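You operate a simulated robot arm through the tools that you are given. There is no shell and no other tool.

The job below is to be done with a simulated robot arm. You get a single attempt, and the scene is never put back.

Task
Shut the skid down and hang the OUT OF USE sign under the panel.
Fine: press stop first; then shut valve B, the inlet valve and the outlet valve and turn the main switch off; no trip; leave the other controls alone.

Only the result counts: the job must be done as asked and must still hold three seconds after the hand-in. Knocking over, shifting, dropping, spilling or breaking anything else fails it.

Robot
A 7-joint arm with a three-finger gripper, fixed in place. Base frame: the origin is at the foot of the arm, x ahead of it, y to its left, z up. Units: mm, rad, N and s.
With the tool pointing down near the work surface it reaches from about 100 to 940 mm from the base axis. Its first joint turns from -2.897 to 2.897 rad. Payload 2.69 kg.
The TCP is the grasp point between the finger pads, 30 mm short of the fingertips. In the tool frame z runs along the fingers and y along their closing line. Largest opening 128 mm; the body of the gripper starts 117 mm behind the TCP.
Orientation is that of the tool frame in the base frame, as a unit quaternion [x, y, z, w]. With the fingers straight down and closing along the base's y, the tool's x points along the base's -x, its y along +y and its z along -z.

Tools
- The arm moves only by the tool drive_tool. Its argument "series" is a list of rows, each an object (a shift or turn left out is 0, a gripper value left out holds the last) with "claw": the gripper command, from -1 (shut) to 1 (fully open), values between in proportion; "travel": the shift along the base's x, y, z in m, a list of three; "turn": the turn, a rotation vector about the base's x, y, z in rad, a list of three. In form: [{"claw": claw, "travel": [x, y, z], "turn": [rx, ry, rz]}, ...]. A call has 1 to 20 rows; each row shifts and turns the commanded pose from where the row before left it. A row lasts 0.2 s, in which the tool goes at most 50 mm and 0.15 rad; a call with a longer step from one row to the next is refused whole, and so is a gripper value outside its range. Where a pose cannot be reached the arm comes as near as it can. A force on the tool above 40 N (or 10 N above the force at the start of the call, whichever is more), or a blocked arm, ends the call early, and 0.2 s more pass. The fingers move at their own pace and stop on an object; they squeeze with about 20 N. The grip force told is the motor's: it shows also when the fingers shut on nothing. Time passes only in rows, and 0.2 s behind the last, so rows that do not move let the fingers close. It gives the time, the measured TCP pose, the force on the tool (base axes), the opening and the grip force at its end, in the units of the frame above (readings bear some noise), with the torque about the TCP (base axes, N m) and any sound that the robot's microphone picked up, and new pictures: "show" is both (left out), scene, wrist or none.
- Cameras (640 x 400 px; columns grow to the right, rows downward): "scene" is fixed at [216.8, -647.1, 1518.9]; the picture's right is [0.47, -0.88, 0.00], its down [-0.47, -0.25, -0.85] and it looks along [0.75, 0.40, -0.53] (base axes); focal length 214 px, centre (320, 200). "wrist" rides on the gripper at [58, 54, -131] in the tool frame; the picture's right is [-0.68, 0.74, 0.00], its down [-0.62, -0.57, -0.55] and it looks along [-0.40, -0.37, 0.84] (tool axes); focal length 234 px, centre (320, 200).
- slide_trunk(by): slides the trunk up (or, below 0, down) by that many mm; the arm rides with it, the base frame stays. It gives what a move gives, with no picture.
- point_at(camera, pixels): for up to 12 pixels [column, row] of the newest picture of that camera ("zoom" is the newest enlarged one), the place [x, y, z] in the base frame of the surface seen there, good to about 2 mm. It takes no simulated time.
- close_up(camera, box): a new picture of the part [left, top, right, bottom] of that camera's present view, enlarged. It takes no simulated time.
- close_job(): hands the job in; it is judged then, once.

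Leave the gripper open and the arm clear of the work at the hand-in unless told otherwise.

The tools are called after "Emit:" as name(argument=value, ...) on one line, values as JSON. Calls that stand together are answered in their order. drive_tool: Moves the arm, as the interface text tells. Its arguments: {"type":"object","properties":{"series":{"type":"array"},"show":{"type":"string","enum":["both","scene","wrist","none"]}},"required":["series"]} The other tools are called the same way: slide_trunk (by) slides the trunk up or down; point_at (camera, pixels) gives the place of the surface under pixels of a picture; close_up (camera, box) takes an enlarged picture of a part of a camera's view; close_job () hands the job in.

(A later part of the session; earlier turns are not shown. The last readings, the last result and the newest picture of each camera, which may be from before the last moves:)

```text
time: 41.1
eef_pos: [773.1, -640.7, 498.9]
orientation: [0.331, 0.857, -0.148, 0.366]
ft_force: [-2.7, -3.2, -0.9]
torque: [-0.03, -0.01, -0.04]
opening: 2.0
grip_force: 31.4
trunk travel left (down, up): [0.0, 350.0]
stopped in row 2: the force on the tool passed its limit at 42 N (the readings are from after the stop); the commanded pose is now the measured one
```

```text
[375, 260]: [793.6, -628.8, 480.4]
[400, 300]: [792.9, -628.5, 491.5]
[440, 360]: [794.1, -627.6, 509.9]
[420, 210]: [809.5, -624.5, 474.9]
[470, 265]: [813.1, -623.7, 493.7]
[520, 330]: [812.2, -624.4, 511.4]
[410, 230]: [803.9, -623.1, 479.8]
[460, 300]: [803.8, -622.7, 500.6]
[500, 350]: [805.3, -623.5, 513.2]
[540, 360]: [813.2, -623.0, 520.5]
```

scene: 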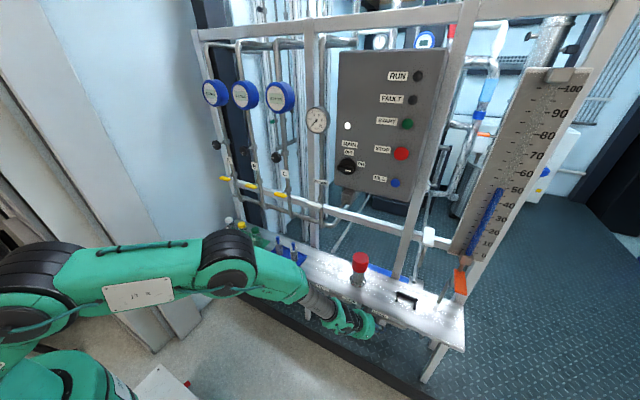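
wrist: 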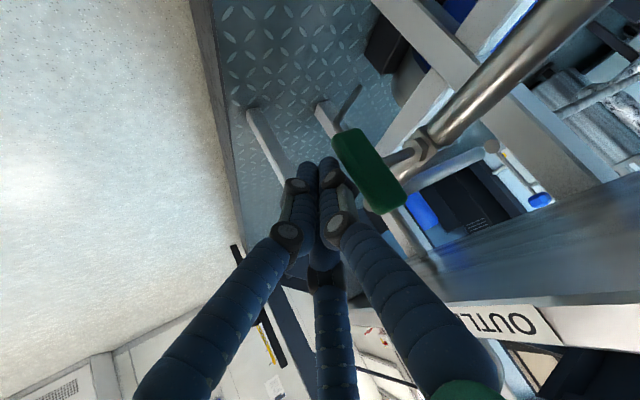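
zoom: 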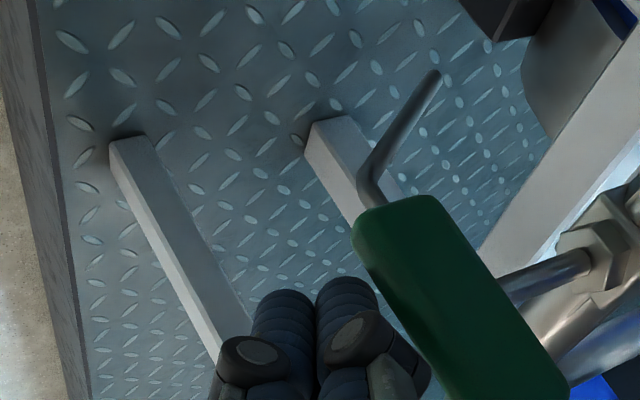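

The outlet handle is vertical now (y≈−623 top to bottom) and on its stop: shut. I back out sideways, then rise at x≈705 to the front of the main switch, reducing the yaw.

Emit:
drive_tool(series=[{"claw": -1, "travel": [0, -0.01, 0]}, {"travel": [-0.03, -0.003, 0.02]}, {"travel": [-0.038, 0, 0.03]}, {"travel": [0.0008, 0.0174, 0.0454], "turn": [0.0015, 0.0009, 0.0191]}, {"travel": [0.0008, 0.0174, 0.0454], "turn": [0.0015, 0.0009, 0.0191]}, {"travel": [0.0008, 0.0174, 0.0454], "turn": [0.0015, 0.0009, 0.0191]}, {"travel": [0.0008, 0.0174, 0.0454], "turn": [0.0015, 0.0009, 0.0191]}, {"travel": [0.0008, 0.0174, 0.0454], "turn": [0.0015, 0.0009, 0.0191]}, {"travel": [0.0008, 0.0174, 0.0454], "turn": [0.0015, 0.0009, 0.0191]}, {"travel": [0.0008, 0.0174, 0.0454], "turn": [0.0015, 0.0009, 0.0191]}, {"travel": [0.0008, 0.0174, 0.0454], "turn": [0.0015, 0.0009, 0.0191]}, {"travel": [0.0008, 0.0174, 0.0454], "turn": [0.0015, 0.0009, 0.0191]}, {"travel": [0.0008, 0.0174, 0.0454], "turn": [0.0015, 0.0009, 0.0191]}, {"travel": [0.0008, 0.0174, 0.0454], "turn": [0.0015, 0.0009, 0.0191]}, {"travel": [0.0008, 0.0174, 0.0454], "turn": [0.0015, 0.0009, 0.0191]}, {"travel": [0.0008, 0.0174, 0.0454], "turn": [0.0015, 0.0009, 0.0191]}, {"travel": [0.0008, 0.0174, 0.0454], "turn": [0.0015, 0.0009, 0.0191]}, {"travel": [0.0008, 0.0174, 0.0454], "turn": [0.0015, 0.0009, 0.0191]}, {"travel": [0.0008, 0.0174, 0.0454], "turn": [0.0015, 0.0009, 0.0191]}])

Emit:
close_up(camera="scene", box=[310, 270, 400, 340])

Emit:
close_up(camera="scene", box=[320, 130, 400, 200])

```text
time: 45.1
eef_pos: [698.0, -369.5, 1189.6]
orientation: [0.199, 0.901, -0.079, 0.378]
ft_force: [-0.3, -0.1, 0.1]
torque: [0.05, 0.01, 0.07]
opening: 2.5
grip_force: 31.7
out of reach, approached as far as the arm can: row 17, 18, 19
trunk travel left (down, up): [0.0, 350.0]
```

scene: 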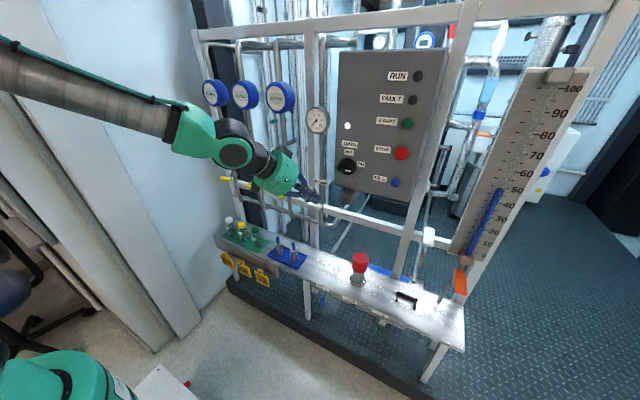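
wrist: 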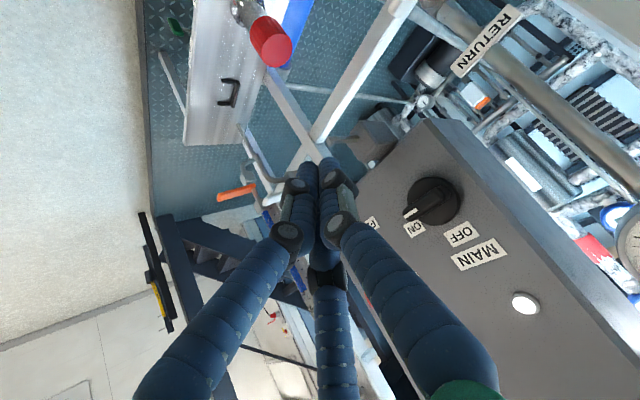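

```text
5.71 times, centred on (355, 305) of scene
```

zoom: 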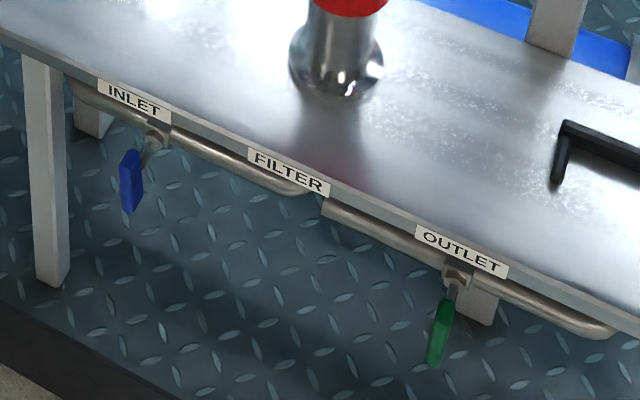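

```text
5.71 times, centred on (360, 165) of scene
```

zoom: 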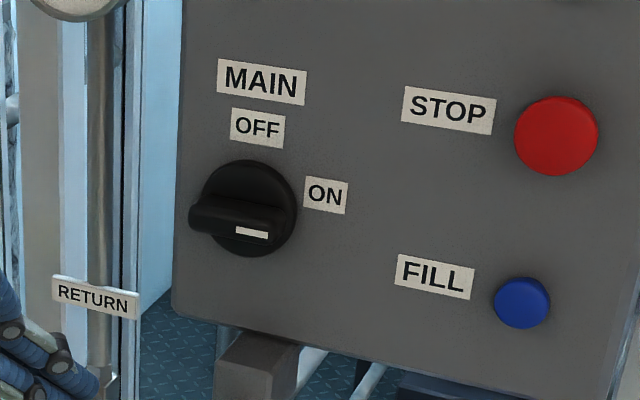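

Both inlet and outlet handles stand vertical (shut). The arm stopped slightly low at (698,−370,1190). I try moving forward and up toward the main switch's left end.

Emit:
drive_tool(series=[{"claw": -1, "travel": [0.035, 0, 0.02]}, {"travel": [0.035, 0, 0.02]}, {"travel": [0.02, 0, 0.03]}, {"travel": [0, 0, 0.03]}, {"travel": [0, 0, 0]}])

```text
time: 46.3
eef_pos: [778.9, -344.6, 1299.8]
orientation: [0.216, 0.884, -0.033, 0.414]
ft_force: [-0.2, -0.3, 0.9]
torque: [-0.02, 0.01, 0.01]
opening: 2.4
grip_force: 31.0
out of reach, approached as far as the arm can: row 1, 3, 4
trunk travel left (down, up): [0.0, 350.0]
```

scene: 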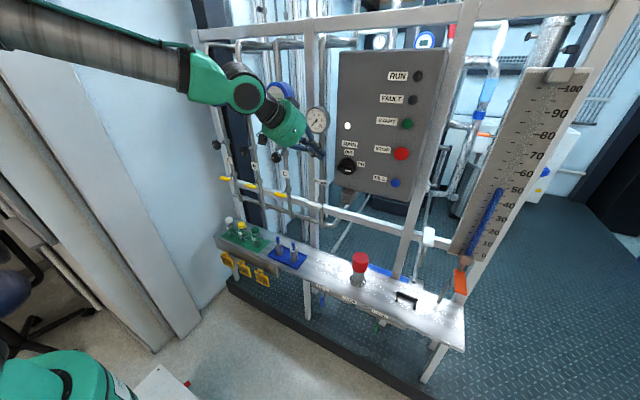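
wrist: 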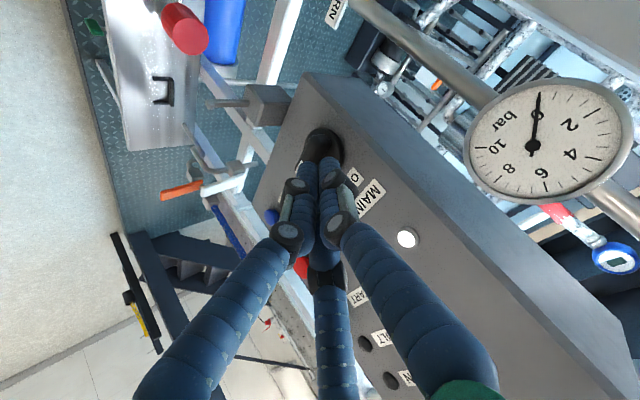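

Some joint is near a limit at this height. Valve B was comfortable with the tool near shoulder height, so I raise the trunk 200 mm (the hand is 90 mm clear of the panel) and then come down.

Emit:
slide_trunk(by=200)

```text
time: 48.5
eef_pos: [779.8, -343.5, 1497.4]
orientation: [0.215, 0.884, -0.033, 0.413]
ft_force: [-0.5, -0.4, -0.2]
torque: [-0.04, 0.0, 0.01]
opening: 1.9
grip_force: 31.0
trunk travel left (down, up): [-200.0, 150.0]
```

Now I come down to (780,−366,1290) restoring the tool's orientation (45° down, slight yaw).

Emit:
drive_tool(series=[{"claw": -1, "travel": [0, -0.0046, -0.0414], "turn": [-0.0166, 0.0212, -0.002]}, {"travel": [0, -0.0046, -0.0414], "turn": [-0.0166, 0.0212, -0.002]}, {"travel": [0, -0.0046, -0.0414], "turn": [-0.0166, 0.0212, -0.002]}, {"travel": [0, -0.0046, -0.0414], "turn": [-0.0166, 0.0212, -0.002]}, {"travel": [0, -0.0046, -0.0414], "turn": [-0.0166, 0.0212, -0.002]}, {"travel": [0, 0, 0]}])

Emit:
close_up(camera="wrist", box=[240, 60, 400, 200])

```text
time: 49.9
eef_pos: [776.7, -367.6, 1278.1]
orientation: [0.199, 0.902, -0.081, 0.375]
ft_force: [-0.2, -0.4, -0.5]
torque: [0.0, 0.01, -0.02]
opening: 2.1
grip_force: 31.4
out of reach, approached as far as the arm can: row 3, 4, 5
trunk travel left (down, up): [-200.0, 150.0]
```

scene: 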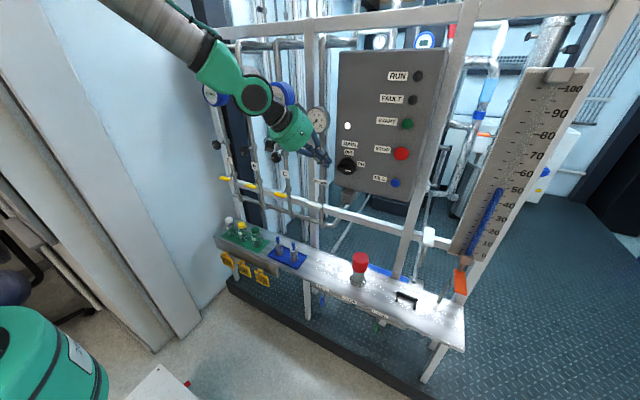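
wrist: 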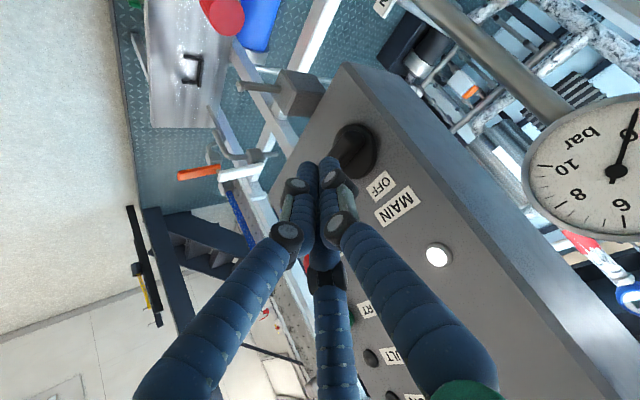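

```text
2.86 times, centred on (320, 130) of wrist
```

zoom: 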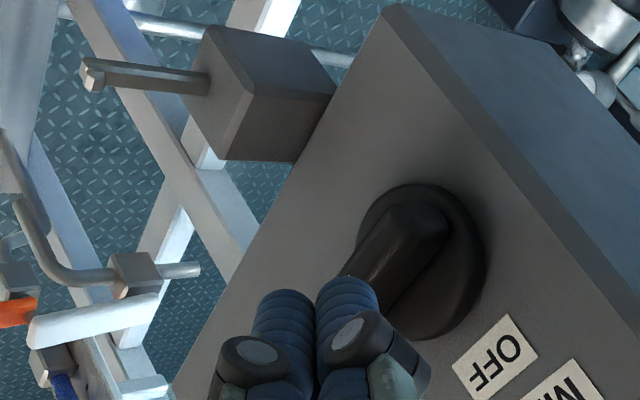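

I'm at (777,−368,1278) with proper orientation; the knob is right ahead and the peg with a raised tip is visible below. I go forward to x≈843 above the left end of the knob bar.

Emit:
drive_tool(series=[{"claw": -1, "travel": [0.022, 0.001, -0.001]}, {"travel": [0.022, 0, -0.001]}, {"travel": [0.021, 0, 0]}, {"travel": [0, 0, 0]}])

Emit:
close_up(camera="wrist", box=[240, 60, 400, 200])

Emit:
close_up(camera="scene", box=[310, 130, 390, 190])

```text
time: 50.9
eef_pos: [796.3, -356.8, 1259.0]
orientation: [0.199, 0.892, -0.086, 0.397]
ft_force: [0.5, 0.6, -0.7]
torque: [0.0, -0.01, 0.0]
opening: 2.0
grip_force: 31.3
out of reach, approached as far as the arm can: row 1, 2, 3
trunk travel left (down, up): [-200.0, 150.0]
```

scene: 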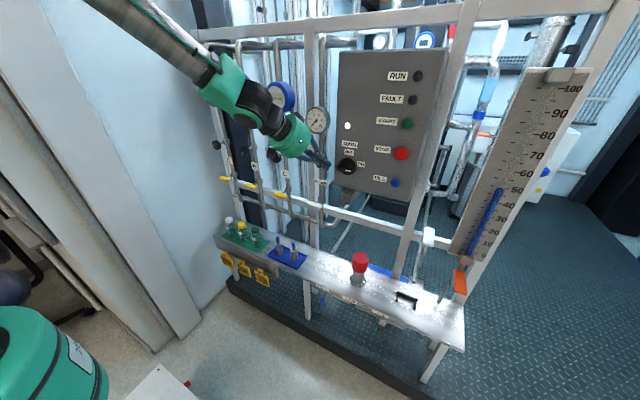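
wrist: 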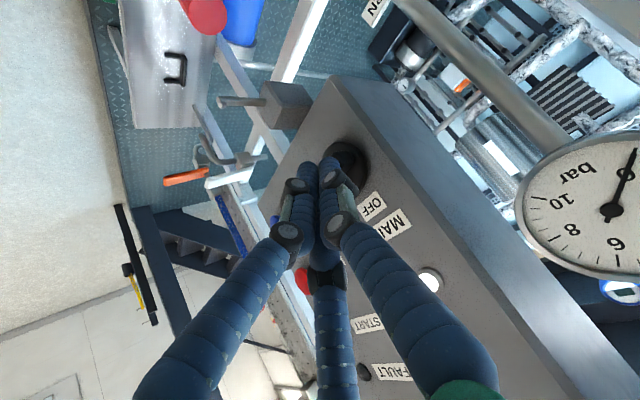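

```text
2.86 times, centred on (320, 130) of wrist
```

zoom: 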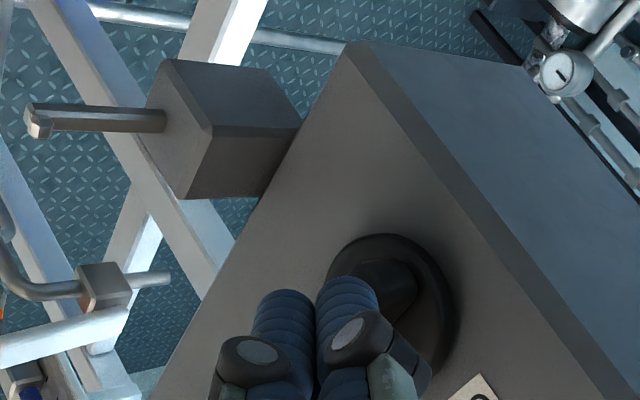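

```text
6.67 times, centred on (350, 160) of scene
```

zoom: 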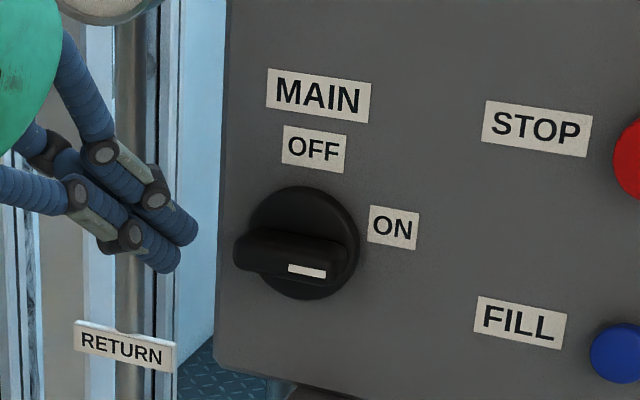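

The wrist seems again caught at a limit when aimed straight along the arm. The horizontal straight-ahead pose worked well for STOP, so I back off and turn the tool to horizontal +x, at (730,−367,1259).

Emit:
drive_tool(series=[{"claw": -1, "travel": [-0.03, 0, 0]}, {"travel": [-0.006, -0.002, 0], "turn": [-0.0275, -0.1202, 0.0692]}, {"travel": [-0.006, -0.002, 0], "turn": [-0.0275, -0.1202, 0.0692]}, {"travel": [-0.006, -0.002, 0], "turn": [-0.0275, -0.1202, 0.0692]}, {"travel": [-0.006, -0.002, 0], "turn": [-0.0275, -0.1202, 0.0692]}, {"travel": [-0.006, -0.002, 0], "turn": [-0.0275, -0.1202, 0.0692]}, {"travel": [-0.006, -0.002, 0], "turn": [-0.0275, -0.1202, 0.0692]}, {"travel": [0, 0, 0]}])

```text
time: 52.6
eef_pos: [729.7, -368.6, 1259.3]
orientation: [-0.001, 0.707, 0.001, 0.707]
ft_force: [-0.2, -0.4, -0.6]
torque: [-0.02, -0.09, 0.07]
opening: 2.0
grip_force: 31.4
trunk travel left (down, up): [-200.0, 150.0]
```

scene: 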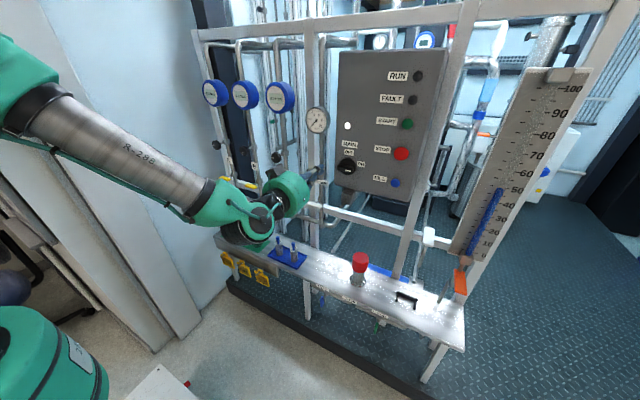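
wrist: 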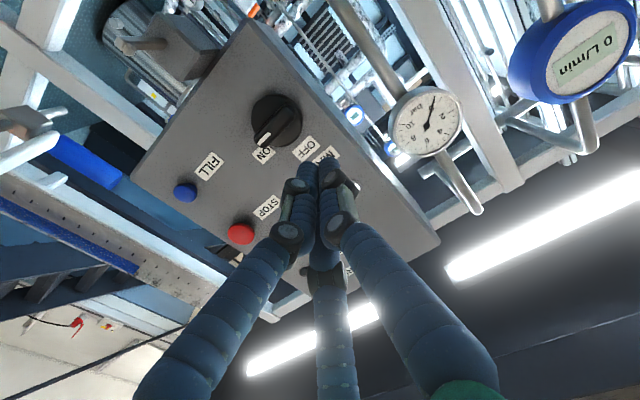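

Good: exact horizontal pose. I measure the knob in the wrist view.

Emit:
close_up(camera="wrist", box=[230, 80, 330, 160])

```text
5.00 times, centred on (280, 120) of wrist
```

zoom: 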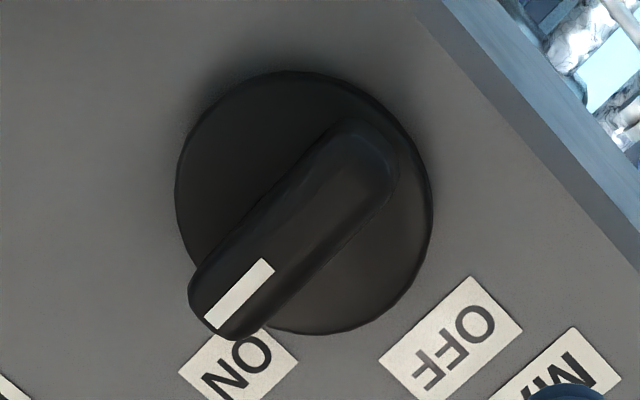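

Emit:
point_at(camera="zoom", pixels=[[220, 310], [265, 268], [365, 150], [340, 135], [385, 170], [200, 295], [240, 335], [290, 220], [260, 240], [325, 250], [290, 75], [430, 210]])

```text
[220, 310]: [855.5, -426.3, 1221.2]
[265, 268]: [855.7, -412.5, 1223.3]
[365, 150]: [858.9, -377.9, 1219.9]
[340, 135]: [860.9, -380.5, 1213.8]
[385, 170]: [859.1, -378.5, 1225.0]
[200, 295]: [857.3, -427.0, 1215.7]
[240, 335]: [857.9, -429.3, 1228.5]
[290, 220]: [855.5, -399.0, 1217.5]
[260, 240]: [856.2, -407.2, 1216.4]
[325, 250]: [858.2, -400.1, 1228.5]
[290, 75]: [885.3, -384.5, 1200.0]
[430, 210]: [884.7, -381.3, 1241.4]
```

Knob bar: y −432…−375, z 1213…1229, x from 855. I advance above its left end with the fingertips at x≈872.

Emit:
drive_tool(series=[{"claw": -1, "travel": [0.04, -0.001, -0.002]}, {"travel": [0.04, -0.001, -0.002]}, {"travel": [0.032, 0, 0]}, {"travel": [0, 0, -0.009]}, {"travel": [0, 0, -0.006]}])

Emit:
close_up(camera="scene", box=[310, 130, 390, 190])

```text
time: 53.9
eef_pos: [841.8, -369.9, 1241.4]
orientation: [-0.001, 0.706, 0.0, 0.708]
ft_force: [-0.4, -1.1, -1.0]
torque: [-0.02, -0.01, 0.03]
opening: 1.8
grip_force: 31.3
trunk travel left (down, up): [-200.0, 150.0]
```

scene: 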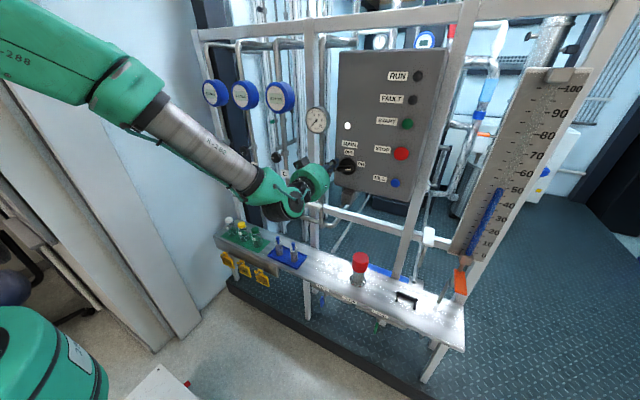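
wrist: 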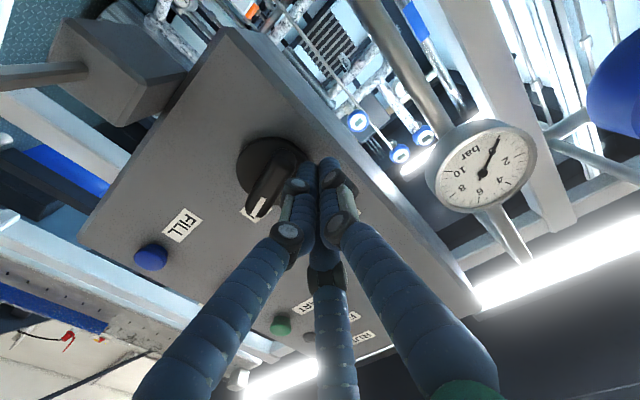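

```text
6.67 times, centred on (350, 160) of scene
```

zoom: 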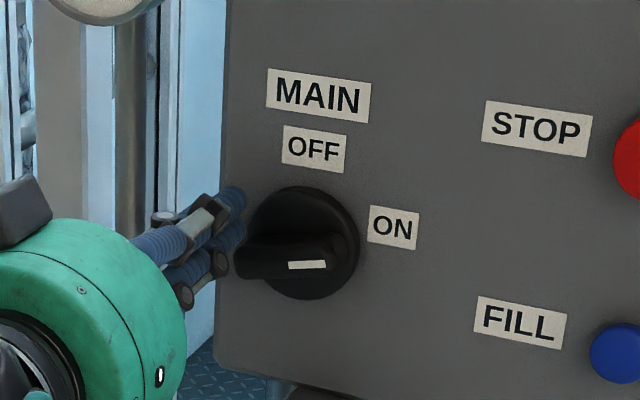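

The fingertips are above the left end of the bar. I press down in small steps.

Emit:
drive_tool(series=[{"claw": -1, "travel": [0, -0.005, -0.003]}, {"travel": [0, 0, -0.004]}, {"travel": [0, 0, -0.004]}, {"travel": [0, 0, -0.004]}])

Emit:
close_up(camera="scene", box=[310, 130, 390, 190])

```text
time: 54.9
eef_pos: [840.2, -374.8, 1226.1]
orientation: [-0.002, 0.707, 0.0, 0.708]
ft_force: [-0.8, 1.6, 1.0]
torque: [-0.03, -0.03, 0.0]
opening: 2.1
grip_force: 31.7
trunk travel left (down, up): [-200.0, 150.0]
```

scene: 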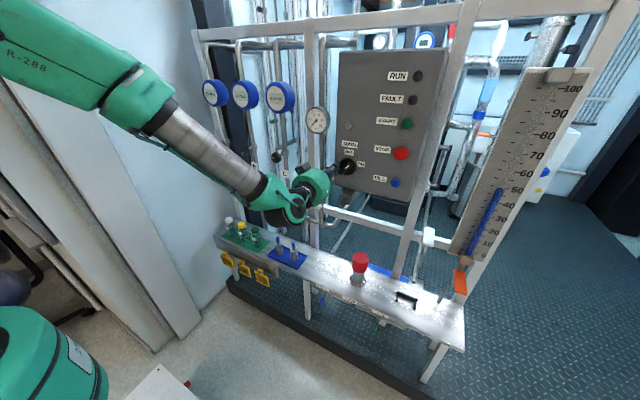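
wrist: 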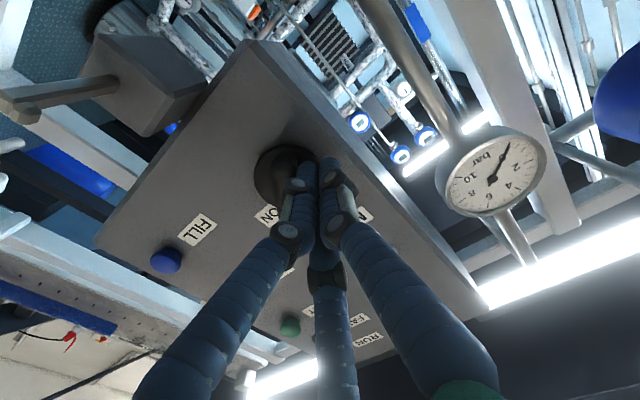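

```text
6.67 times, centred on (350, 160) of scene
```

zoom: 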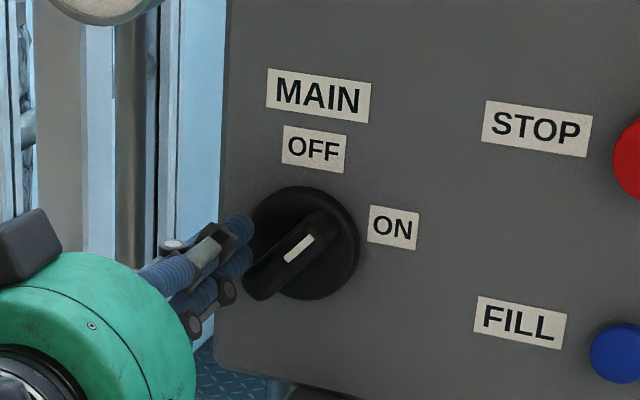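

The bar turned to about 45° and the white mains lamp went dark. I continue down and toward −y to bring it to OFF.

Emit:
drive_tool(series=[{"claw": -1, "travel": [0, -0.001, -0.005]}, {"travel": [0, -0.003, -0.004]}, {"travel": [0, -0.004, -0.003]}, {"travel": [0, -0.003, -0.001]}], show="scene")

Emit:
close_up(camera="scene", box=[310, 130, 390, 190])

```text
time: 55.9
eef_pos: [840.9, -383.9, 1213.4]
orientation: [-0.003, 0.707, 0.0, 0.708]
ft_force: [-1.6, 15.6, -0.5]
torque: [0.03, 0.01, 0.27]
opening: 2.2
grip_force: 31.4
trunk travel left (down, up): [-200.0, 150.0]
```

scene: 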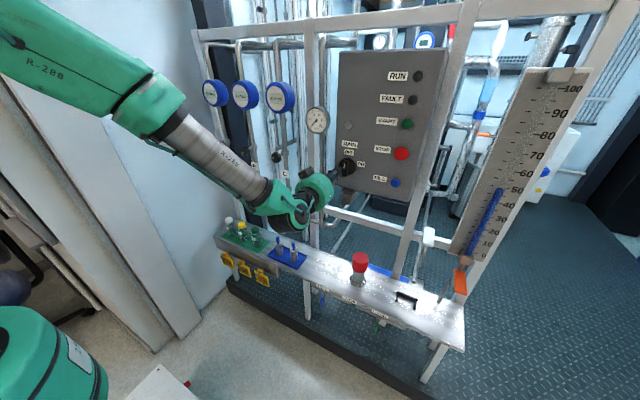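

```text
6.67 times, centred on (350, 160) of scene
```

zoom: 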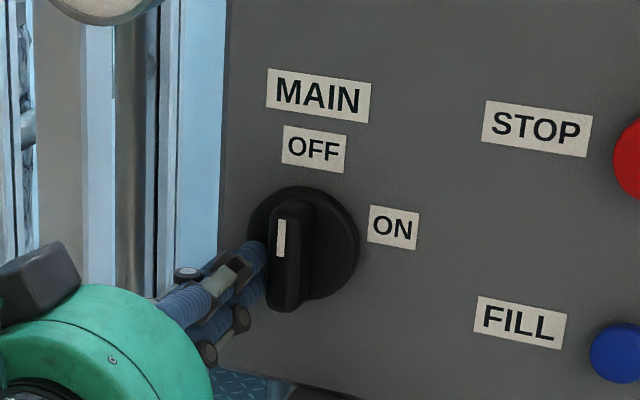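

The bar is upright with the mark at OFF; side force 16 N. I push 2 mm more to seat it, then leave to the left and back.

Emit:
drive_tool(series=[{"claw": -1, "travel": [0, -0.0015, 0]}, {"travel": [0, 0.012, 0]}, {"travel": [-0.03, 0, 0]}, {"travel": [-0.045, 0, 0]}, {"travel": [-0.04, 0, 0]}])

Emit:
close_up(camera="scene", box=[310, 50, 450, 210])

Emit:
close_up(camera="wrist", box=[180, 60, 340, 180])

```text
time: 57.0
eef_pos: [726.5, -373.6, 1211.1]
orientation: [-0.002, 0.706, -0.001, 0.708]
ft_force: [-0.3, -0.3, 0.0]
torque: [-0.02, 0.05, -0.03]
opening: 1.9
grip_force: 31.5
trunk travel left (down, up): [-200.0, 150.0]
```

scene: 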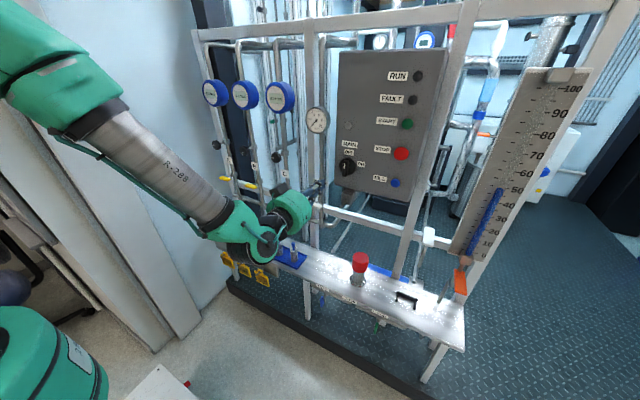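
wrist: 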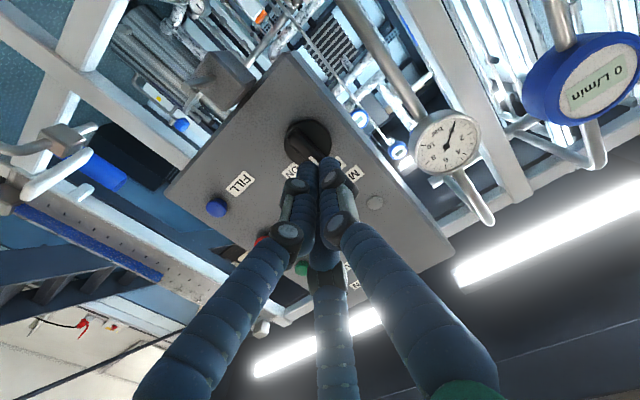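

```text
2.50 times, centred on (380, 130) of scene
```

zoom: 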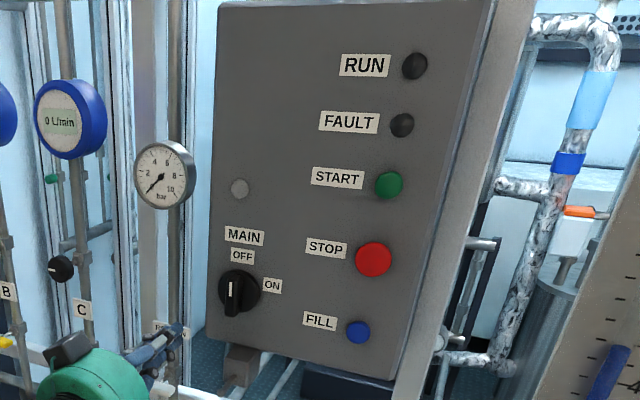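

```text
3.33 times, centred on (260, 120) of wrist
```

zoom: 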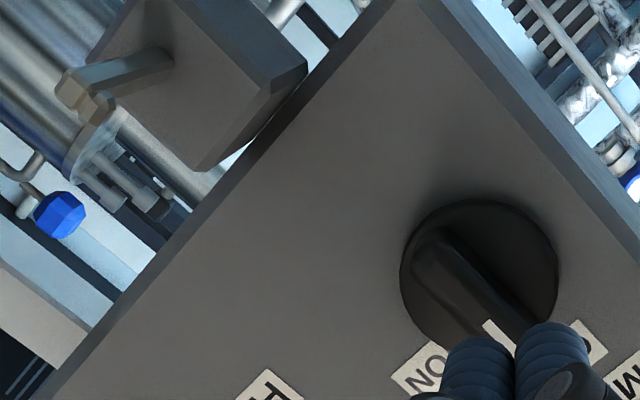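

All control steps show done: RUN, FAULT and mains lamp dark, MAIN at OFF. Now the sign. First I turn the tool down again while moving to y≈−14, to bring the wrist to its natural form.

Emit:
drive_tool(series=[{"claw": -1, "travel": [-0.002, 0.03, 0.003], "turn": [0, 0.1309, 0]}, {"travel": [-0.002, 0.03, 0.003], "turn": [0, 0.1309, 0]}, {"travel": [-0.002, 0.03, 0.003], "turn": [0, 0.1309, 0]}, {"travel": [-0.002, 0.03, 0.003], "turn": [0, 0.1309, 0]}, {"travel": [-0.002, 0.03, 0.003], "turn": [0, 0.1309, 0]}, {"travel": [-0.002, 0.03, 0.003], "turn": [0, 0.1309, 0]}, {"travel": [-0.002, 0.03, 0.003], "turn": [0, 0.1309, 0]}, {"travel": [-0.002, 0.03, 0.003], "turn": [0, 0.1309, 0]}, {"travel": [-0.002, 0.03, 0.003], "turn": [0, 0.1309, 0]}, {"travel": [-0.002, 0.03, 0.003], "turn": [0, 0.1309, 0]}, {"travel": [-0.002, 0.03, 0.003], "turn": [0, 0.1309, 0]}, {"travel": [-0.002, 0.03, 0.003], "turn": [0, 0.1309, 0]}, {"travel": [0, 0, 0]}], show="scene")

Emit:
close_up(camera="scene", box=[320, 130, 400, 210])

Emit:
point_at(camera="zoom", pixels=[[190, 360], [200, 355], [210, 345], [225, 335], [240, 325], [190, 370], [215, 300], [260, 300], [230, 330], [215, 355]])

```text
time: 59.9
eef_pos: [709.4, -125.2, 1239.8]
orientation: [-0.002, 0.971, 0.0, 0.239]
ft_force: [-0.8, -0.2, -0.5]
torque: [0.02, 0.02, 0.02]
opening: 2.1
grip_force: 31.4
out of reach, approached as far as the arm can: row 9, 10, 11, 12
trunk travel left (down, up): [-200.0, 150.0]
```

scene: 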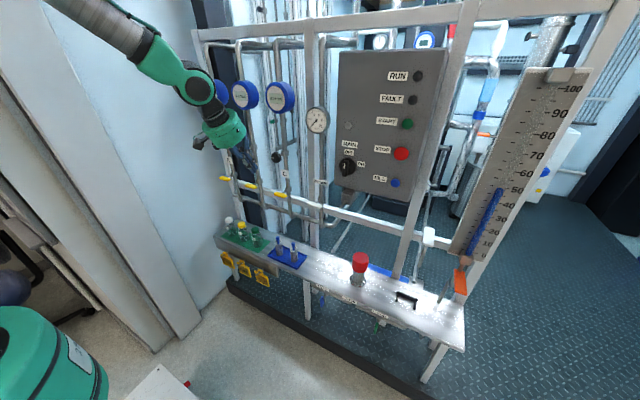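

```text
5.00 times, centred on (360, 170) of scene
```

zoom: 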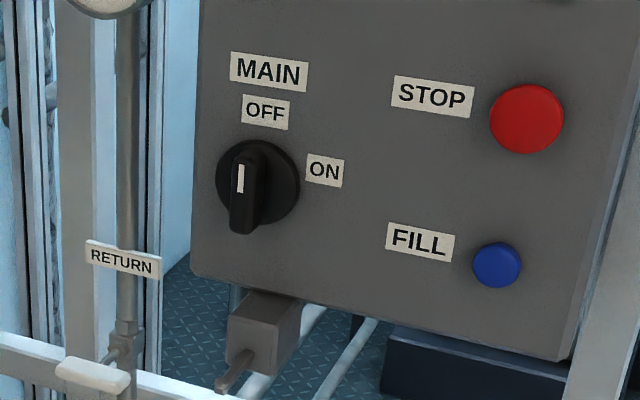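

```text
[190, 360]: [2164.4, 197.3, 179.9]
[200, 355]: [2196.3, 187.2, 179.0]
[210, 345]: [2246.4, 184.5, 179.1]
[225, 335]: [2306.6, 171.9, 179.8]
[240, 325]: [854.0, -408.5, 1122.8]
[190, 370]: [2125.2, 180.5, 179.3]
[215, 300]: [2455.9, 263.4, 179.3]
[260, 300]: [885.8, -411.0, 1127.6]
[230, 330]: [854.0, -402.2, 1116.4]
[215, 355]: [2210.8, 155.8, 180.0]
```

The wrist is still in the flipped form. I repeat the recipe which worked: first to (697,−547) with the tool horizontal, then turn down while returning.

Emit:
drive_tool(series=[{"claw": -1, "travel": [-0.0013, -0.0469, 0.0036], "turn": [0, -0.1208, 0]}, {"travel": [-0.0013, -0.0469, 0.0036], "turn": [0, -0.1208, 0]}, {"travel": [-0.0013, -0.0469, 0.0036], "turn": [0, -0.1208, 0]}, {"travel": [-0.0013, -0.0469, 0.0036], "turn": [0, -0.1208, 0]}, {"travel": [-0.0013, -0.0469, 0.0036], "turn": [0, -0.1208, 0]}, {"travel": [-0.0013, -0.0469, 0.0036], "turn": [0, -0.1208, 0]}, {"travel": [-0.0013, -0.0469, 0.0036], "turn": [0, -0.1208, 0]}, {"travel": [-0.0013, -0.0469, 0.0036], "turn": [0, -0.1208, 0]}, {"travel": [-0.0013, -0.0469, 0.0036], "turn": [0, -0.1208, 0]}, {"travel": [0, 0, 0]}], show="none")

```text
time: 62.0
eef_pos: [697.5, -549.7, 1269.1]
orientation: [-0.002, 0.707, 0.0, 0.707]
ft_force: [-0.1, -0.4, -0.4]
torque: [0.01, -0.1, 0.08]
opening: 2.1
grip_force: 31.6
trunk travel left (down, up): [-200.0, 150.0]
```

At (697,−550,1269), horizontal. Now turning the tool down while returning to y≈−10, as before.

Emit:
drive_tool(series=[{"claw": -1, "travel": [0, 0.045, 0.012], "turn": [0, 0.1309, 0]}, {"travel": [0, 0.045, 0.012], "turn": [0, 0.1309, 0]}, {"travel": [0, 0.045, 0.012], "turn": [0, 0.1309, 0]}, {"travel": [0, 0.045, 0.012], "turn": [0, 0.1309, 0]}, {"travel": [0, 0.045, 0.012], "turn": [0, 0.1309, 0]}, {"travel": [0, 0.045, 0.012], "turn": [0, 0.1309, 0]}, {"travel": [0, 0.045, 0.012], "turn": [0, 0.1309, 0]}, {"travel": [0, 0.045, 0.012], "turn": [0, 0.1309, 0]}, {"travel": [0, 0.045, 0.012], "turn": [0, 0.1309, 0]}, {"travel": [0, 0.045, 0.012], "turn": [0, 0.1309, 0]}, {"travel": [0, 0.045, 0.012], "turn": [0, 0.1309, 0]}, {"travel": [0, 0.045, 0.012], "turn": [0, 0.1309, 0]}, {"travel": [0, 0, 0]}])

```text
time: 64.8
eef_pos: [694.9, -188.0, 1363.9]
orientation: [-0.002, 0.966, 0.001, 0.257]
ft_force: [-1.1, -0.6, -0.1]
torque: [0.02, 0.01, 0.0]
opening: 2.0
grip_force: 31.0
out of reach, approached as far as the arm can: row 9, 10, 11, 12
trunk travel left (down, up): [-200.0, 150.0]
```

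scene: 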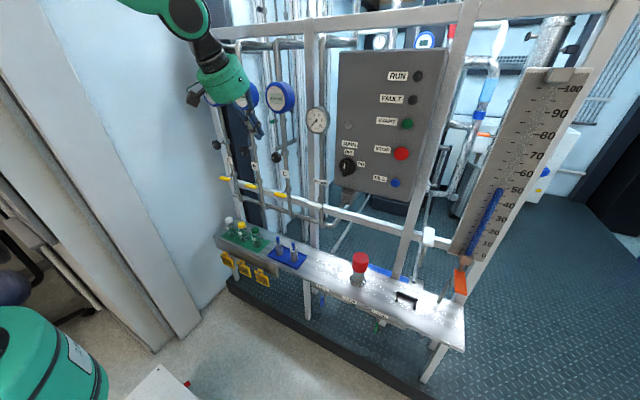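
wrist: 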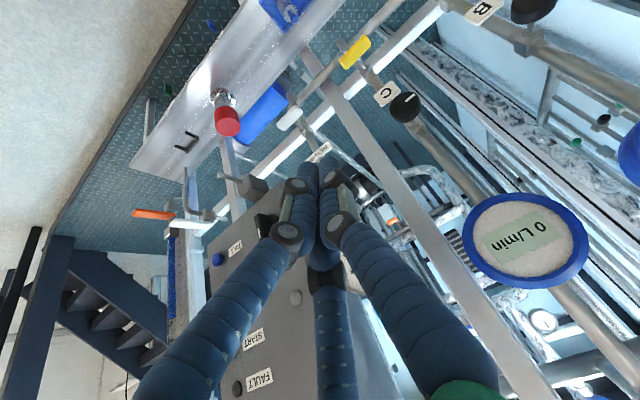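

Stuck again. To get well away from the wrist's straight alignment, I go right again with the tool horizontal and then yaw it to the left by 0.52 rad.

Emit:
drive_tool(series=[{"claw": -1, "travel": [0, -0.046, -0.012], "turn": [0, -0.149, 0]}, {"travel": [0, -0.046, -0.012], "turn": [0, -0.149, 0]}, {"travel": [0, -0.046, -0.012], "turn": [0, -0.149, 0]}, {"travel": [0, -0.046, -0.012], "turn": [0, -0.149, 0]}, {"travel": [0, -0.046, -0.012], "turn": [0, -0.149, 0]}, {"travel": [0, -0.046, -0.012], "turn": [0, -0.149, 0]}, {"travel": [0, -0.046, -0.012], "turn": [0, -0.149, 0]}, {"travel": [0, -0.02, 0], "turn": [0, 0, 0.13]}, {"travel": [0, -0.02, 0], "turn": [0, 0, 0.13]}, {"travel": [0, -0.01, 0], "turn": [0, 0, 0.13]}, {"travel": [0, 0, 0], "turn": [0, 0, 0.13]}, {"travel": [0, 0, 0]}])

```text
time: 67.5
eef_pos: [696.8, -560.2, 1283.8]
orientation: [-0.185, 0.684, 0.183, 0.682]
ft_force: [0.9, -0.4, -0.3]
torque: [-0.02, -0.06, 0.04]
opening: 2.3
grip_force: 31.5
trunk travel left (down, up): [-200.0, 150.0]
```

scene: 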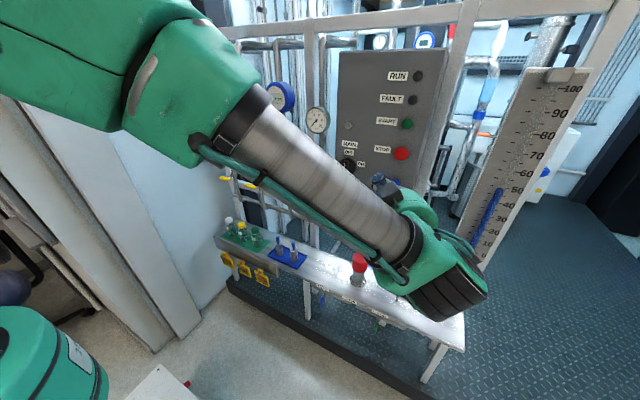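
wrist: 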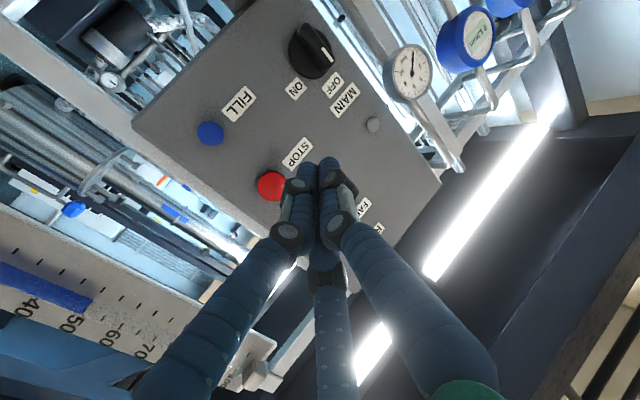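

Reached exactly, so the wrist can bend far left. From here I pitch the tool fully down (about the yawed axis), staying well away from the panel.

Emit:
drive_tool(series=[{"claw": -1, "travel": [-0.003, 0.006, 0.002], "turn": [-0.0655, 0.1134, 0]}, {"travel": [-0.003, 0.006, 0.002], "turn": [-0.0655, 0.1134, 0]}, {"travel": [-0.003, 0.006, 0.002], "turn": [-0.0655, 0.1134, 0]}, {"travel": [-0.003, 0.006, 0.002], "turn": [-0.0655, 0.1134, 0]}, {"travel": [-0.003, 0.006, 0.002], "turn": [-0.0655, 0.1134, 0]}, {"travel": [-0.003, 0.006, 0.002], "turn": [-0.0655, 0.1134, 0]}, {"travel": [-0.003, 0.006, 0.002], "turn": [-0.0655, 0.1134, 0]}, {"travel": [-0.003, 0.006, 0.002], "turn": [-0.0655, 0.1134, 0]}, {"travel": [-0.003, 0.006, 0.002], "turn": [-0.0655, 0.1134, 0]}, {"travel": [-0.003, 0.006, 0.002], "turn": [-0.0655, 0.1134, 0]}, {"travel": [-0.003, 0.006, 0.002], "turn": [-0.0655, 0.1134, 0]}, {"travel": [-0.003, 0.006, 0.002], "turn": [-0.0655, 0.1134, 0]}, {"travel": [0, 0, 0]}])

```text
time: 70.2
eef_pos: [666.1, -500.6, 1304.5]
orientation: [-0.257, 0.957, 0.034, 0.127]
ft_force: [0.6, 0.6, -0.1]
torque: [0.04, 0.02, 0.02]
opening: 2.1
grip_force: 31.6
out of reach, approached as far as the arm can: row 11, 12
trunk travel left (down, up): [-200.0, 150.0]
```

scene: 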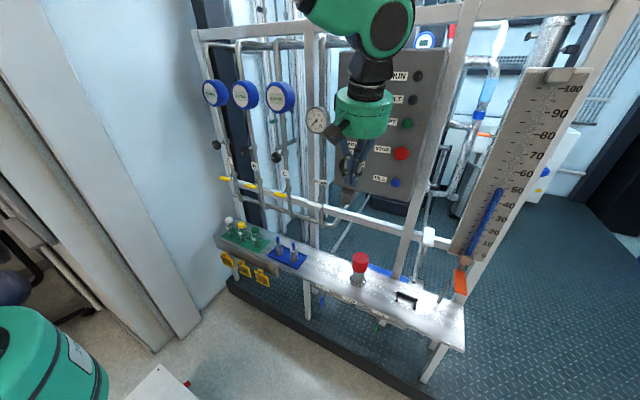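
wrist: 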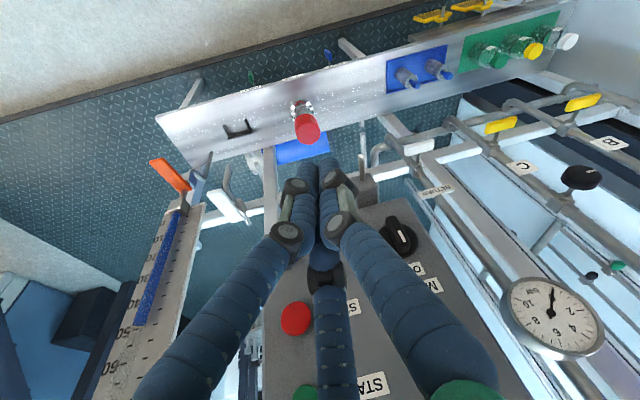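

The tool is within 15° of straight down. I finish the pitch while moving toward the middle and slightly lower.

Emit:
drive_tool(series=[{"claw": -1, "travel": [0.003, 0.037, -0.01], "turn": [0, 0, 0]}, {"travel": [0.003, 0.037, -0.01], "turn": [-0.032, 0.057, 0]}, {"travel": [0.003, 0.037, -0.01], "turn": [-0.032, 0.057, 0]}, {"travel": [0.003, 0.037, -0.01], "turn": [-0.032, 0.057, 0]}, {"travel": [0.003, 0.037, -0.01], "turn": [-0.032, 0.057, 0]}, {"travel": [0.003, 0.037, -0.01]}, {"travel": [0.003, 0.037, -0.01]}, {"travel": [0.003, 0.037, -0.01]}, {"travel": [0, 0, 0]}])

```text
time: 72.2
eef_pos: [676.8, -198.9, 1197.0]
orientation: [-0.258, 0.959, 0.06, 0.101]
ft_force: [1.4, 0.3, -0.2]
torque: [-0.03, 0.03, 0.0]
opening: 2.0
grip_force: 31.5
out of reach, approached as far as the arm can: row 2, 3, 4, 5
trunk travel left (down, up): [-200.0, 150.0]
```

scene: 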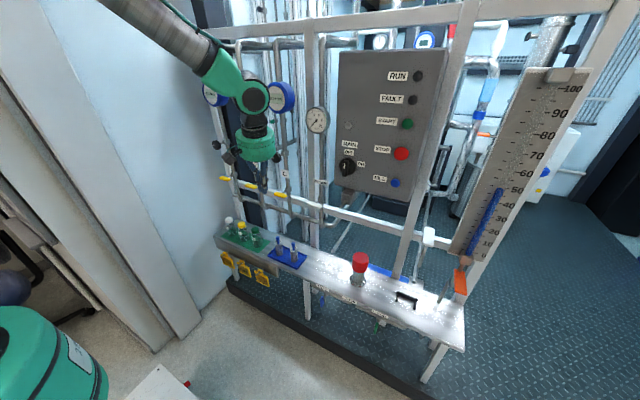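
wrist: 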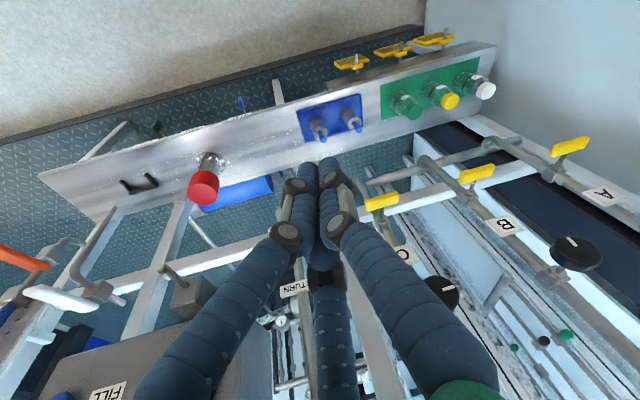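

The last ~13° of tilt won't go. To learn which joint limits, I turn the tool back by −0.52 rad about the vertical (claw still shut) and then try to finish the pitch.

Emit:
drive_tool(series=[{"claw": -1, "travel": [0, 0.02, 0], "turn": [0, 0, -0.13]}, {"travel": [0, 0.02, 0], "turn": [0, 0, -0.13]}, {"travel": [0, 0.02, 0], "turn": [0, 0, -0.13]}, {"travel": [0, 0.02, 0], "turn": [0, 0, -0.13]}, {"travel": [0, 0.02, 0], "turn": [0, 0.1, 0]}, {"travel": [0, 0.02, 0], "turn": [0, 0.1, 0]}, {"travel": [0, 0, 0]}], show="scene")

```text
time: 73.8
eef_pos: [652.1, -125.6, 1162.8]
orientation: [-0.04, 0.991, 0.043, 0.117]
ft_force: [-0.6, -0.6, 0.3]
torque: [-0.02, 0.03, 0.04]
opening: 2.1
grip_force: 31.3
out of reach, approached as far as the arm can: row 2, 3, 4, 5, 6
trunk travel left (down, up): [-200.0, 150.0]
```

scene: 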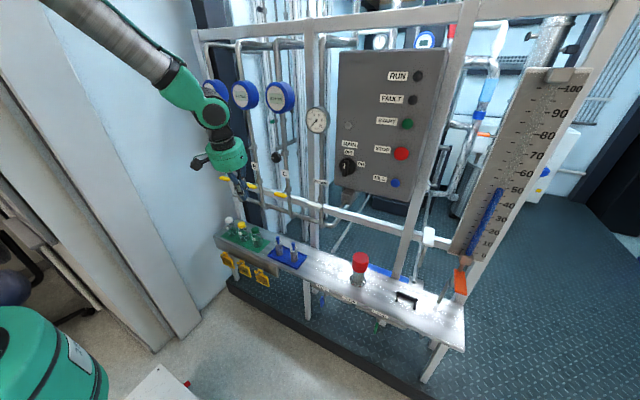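

I zoom on the arm to see its configuration.

Emit:
close_up(camera="scene", box=[0, 0, 300, 220])

Emit:
point_at(camera="zoom", pixels=[[100, 20], [200, 60], [280, 130], [330, 175], [370, 190], [410, 205], [430, 240], [440, 300], [60, 5], [300, 150], [395, 220], [350, 200]])

```text
1.82 times, centred on (150, 110) of scene
```

zoom: 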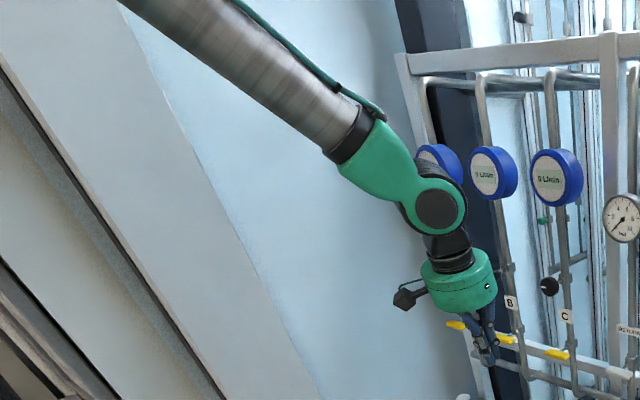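

```text
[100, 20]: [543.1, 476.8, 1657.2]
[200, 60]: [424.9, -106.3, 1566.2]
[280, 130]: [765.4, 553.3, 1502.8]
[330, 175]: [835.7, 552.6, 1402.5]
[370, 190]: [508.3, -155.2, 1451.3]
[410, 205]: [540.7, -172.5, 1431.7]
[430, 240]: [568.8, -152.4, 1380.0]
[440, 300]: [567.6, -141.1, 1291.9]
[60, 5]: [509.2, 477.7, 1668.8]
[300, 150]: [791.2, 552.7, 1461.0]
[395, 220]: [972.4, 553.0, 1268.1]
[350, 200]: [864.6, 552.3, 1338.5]
```

The arm is in the flipped form (forearm cable on top), which still suits low targets with a pitched tool. I lower the trunk 200 mm now (hand at x≈652, free space) and will approach the sign at 45° pitch.

Emit:
slide_trunk(by=-200)

Emit:
drive_tool(series=[{"claw": 0.78, "travel": [0.0048, 0.0195, -0.0404], "turn": [-0.0099, -0.11, -0.0217]}, {"travel": [0.0048, 0.0195, -0.0404], "turn": [-0.0099, -0.11, -0.0217]}, {"travel": [0.0048, 0.0195, -0.0404], "turn": [-0.0099, -0.11, -0.0217]}, {"travel": [0.0048, 0.0195, -0.0404], "turn": [-0.0099, -0.11, -0.0217]}, {"travel": [0.0048, 0.0195, -0.0404], "turn": [-0.0099, -0.11, -0.0217]}, {"travel": [0.0048, 0.0195, -0.0404]}, {"travel": [0.0048, 0.0195, -0.0404]}, {"travel": [0.0048, 0.0195, -0.0404]}, {"travel": [0, 0, 0]}])

```text
time: 76.0
eef_pos: [652.7, -125.7, 962.3]
orientation: [-0.04, 0.991, 0.043, 0.118]
ft_force: [-0.1, 0.3, 0.7]
torque: [0.0, -0.02, 0.03]
opening: 2.1
grip_force: 32.2
trunk travel left (down, up): [0.0, 350.0]
```

```text
time: 78.0
eef_pos: [691.5, 31.9, 641.3]
orientation: [0.001, 0.924, -0.001, 0.383]
ft_force: [-0.1, 0.8, 0.3]
torque: [-0.01, 0.0, 0.0]
opening: 113.9
grip_force: 0.1
trunk travel left (down, up): [0.0, 350.0]
```

scene: 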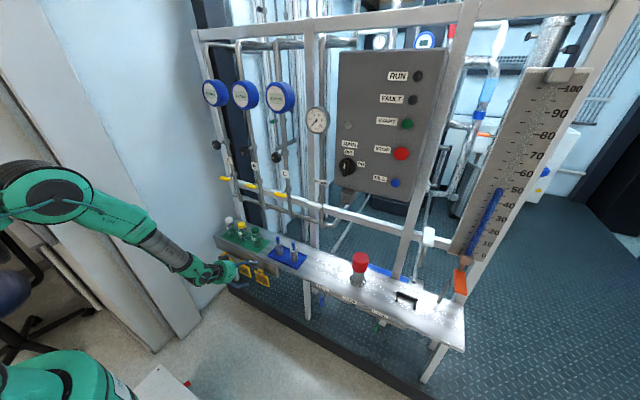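
wrist: 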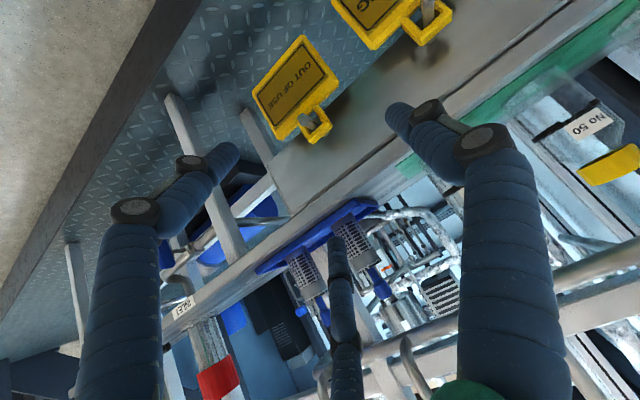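

Exactly in place at (691,32,641), p=45°, claw 114 mm open. The wrist view shows the OUT OF USE sign at (295,85). I measure the sign, loop and peg closely.

Emit:
close_up(camera="wrist", box=[240, 20, 360, 160])

```text
2.86 times, centred on (300, 90) of wrist
```

zoom: 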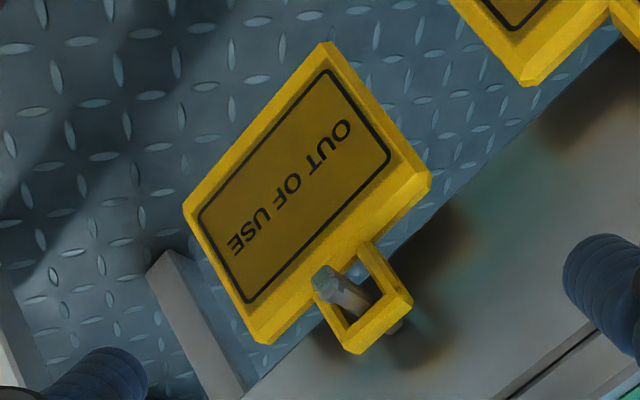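

Emit:
point_at(camera="zoom", pixels=[[190, 205], [325, 50], [255, 330], [420, 185], [300, 190], [325, 278], [350, 300], [385, 285], [345, 340], [375, 255], [405, 300], [395, 325]])

Emit:
close_up(camera="wrist", box=[285, 95, 335, 145])

```text
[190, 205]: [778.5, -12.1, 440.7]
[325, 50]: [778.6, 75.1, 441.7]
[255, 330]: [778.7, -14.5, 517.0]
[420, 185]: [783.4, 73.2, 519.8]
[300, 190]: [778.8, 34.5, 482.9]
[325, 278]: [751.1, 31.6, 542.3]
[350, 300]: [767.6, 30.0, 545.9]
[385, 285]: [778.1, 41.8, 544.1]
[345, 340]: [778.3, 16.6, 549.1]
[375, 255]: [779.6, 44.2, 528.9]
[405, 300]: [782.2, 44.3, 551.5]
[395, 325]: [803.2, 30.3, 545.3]
```

```text
8.00 times, centred on (310, 120) of wrist
```

zoom: 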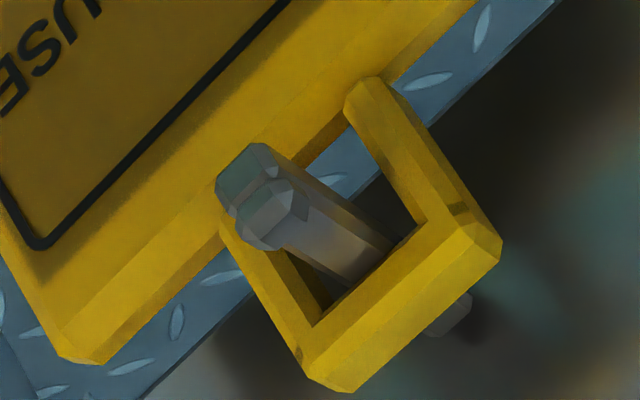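

The peg tip has a short raised stub. I measure the stub and the loop's inner edges.

Emit:
point_at(camera="zoom", pixels=[[265, 210], [245, 165], [280, 225], [260, 240], [330, 220], [350, 260], [400, 210], [325, 310], [465, 225], [330, 370], [370, 100], [240, 260]])

```text
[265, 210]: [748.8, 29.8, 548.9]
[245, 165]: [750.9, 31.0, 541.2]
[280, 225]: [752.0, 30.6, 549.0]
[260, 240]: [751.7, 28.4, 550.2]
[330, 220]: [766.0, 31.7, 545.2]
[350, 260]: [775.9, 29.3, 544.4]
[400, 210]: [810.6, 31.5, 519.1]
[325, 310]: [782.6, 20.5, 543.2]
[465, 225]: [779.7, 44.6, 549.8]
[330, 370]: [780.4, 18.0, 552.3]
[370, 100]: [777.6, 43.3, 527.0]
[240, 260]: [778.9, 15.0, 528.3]
```

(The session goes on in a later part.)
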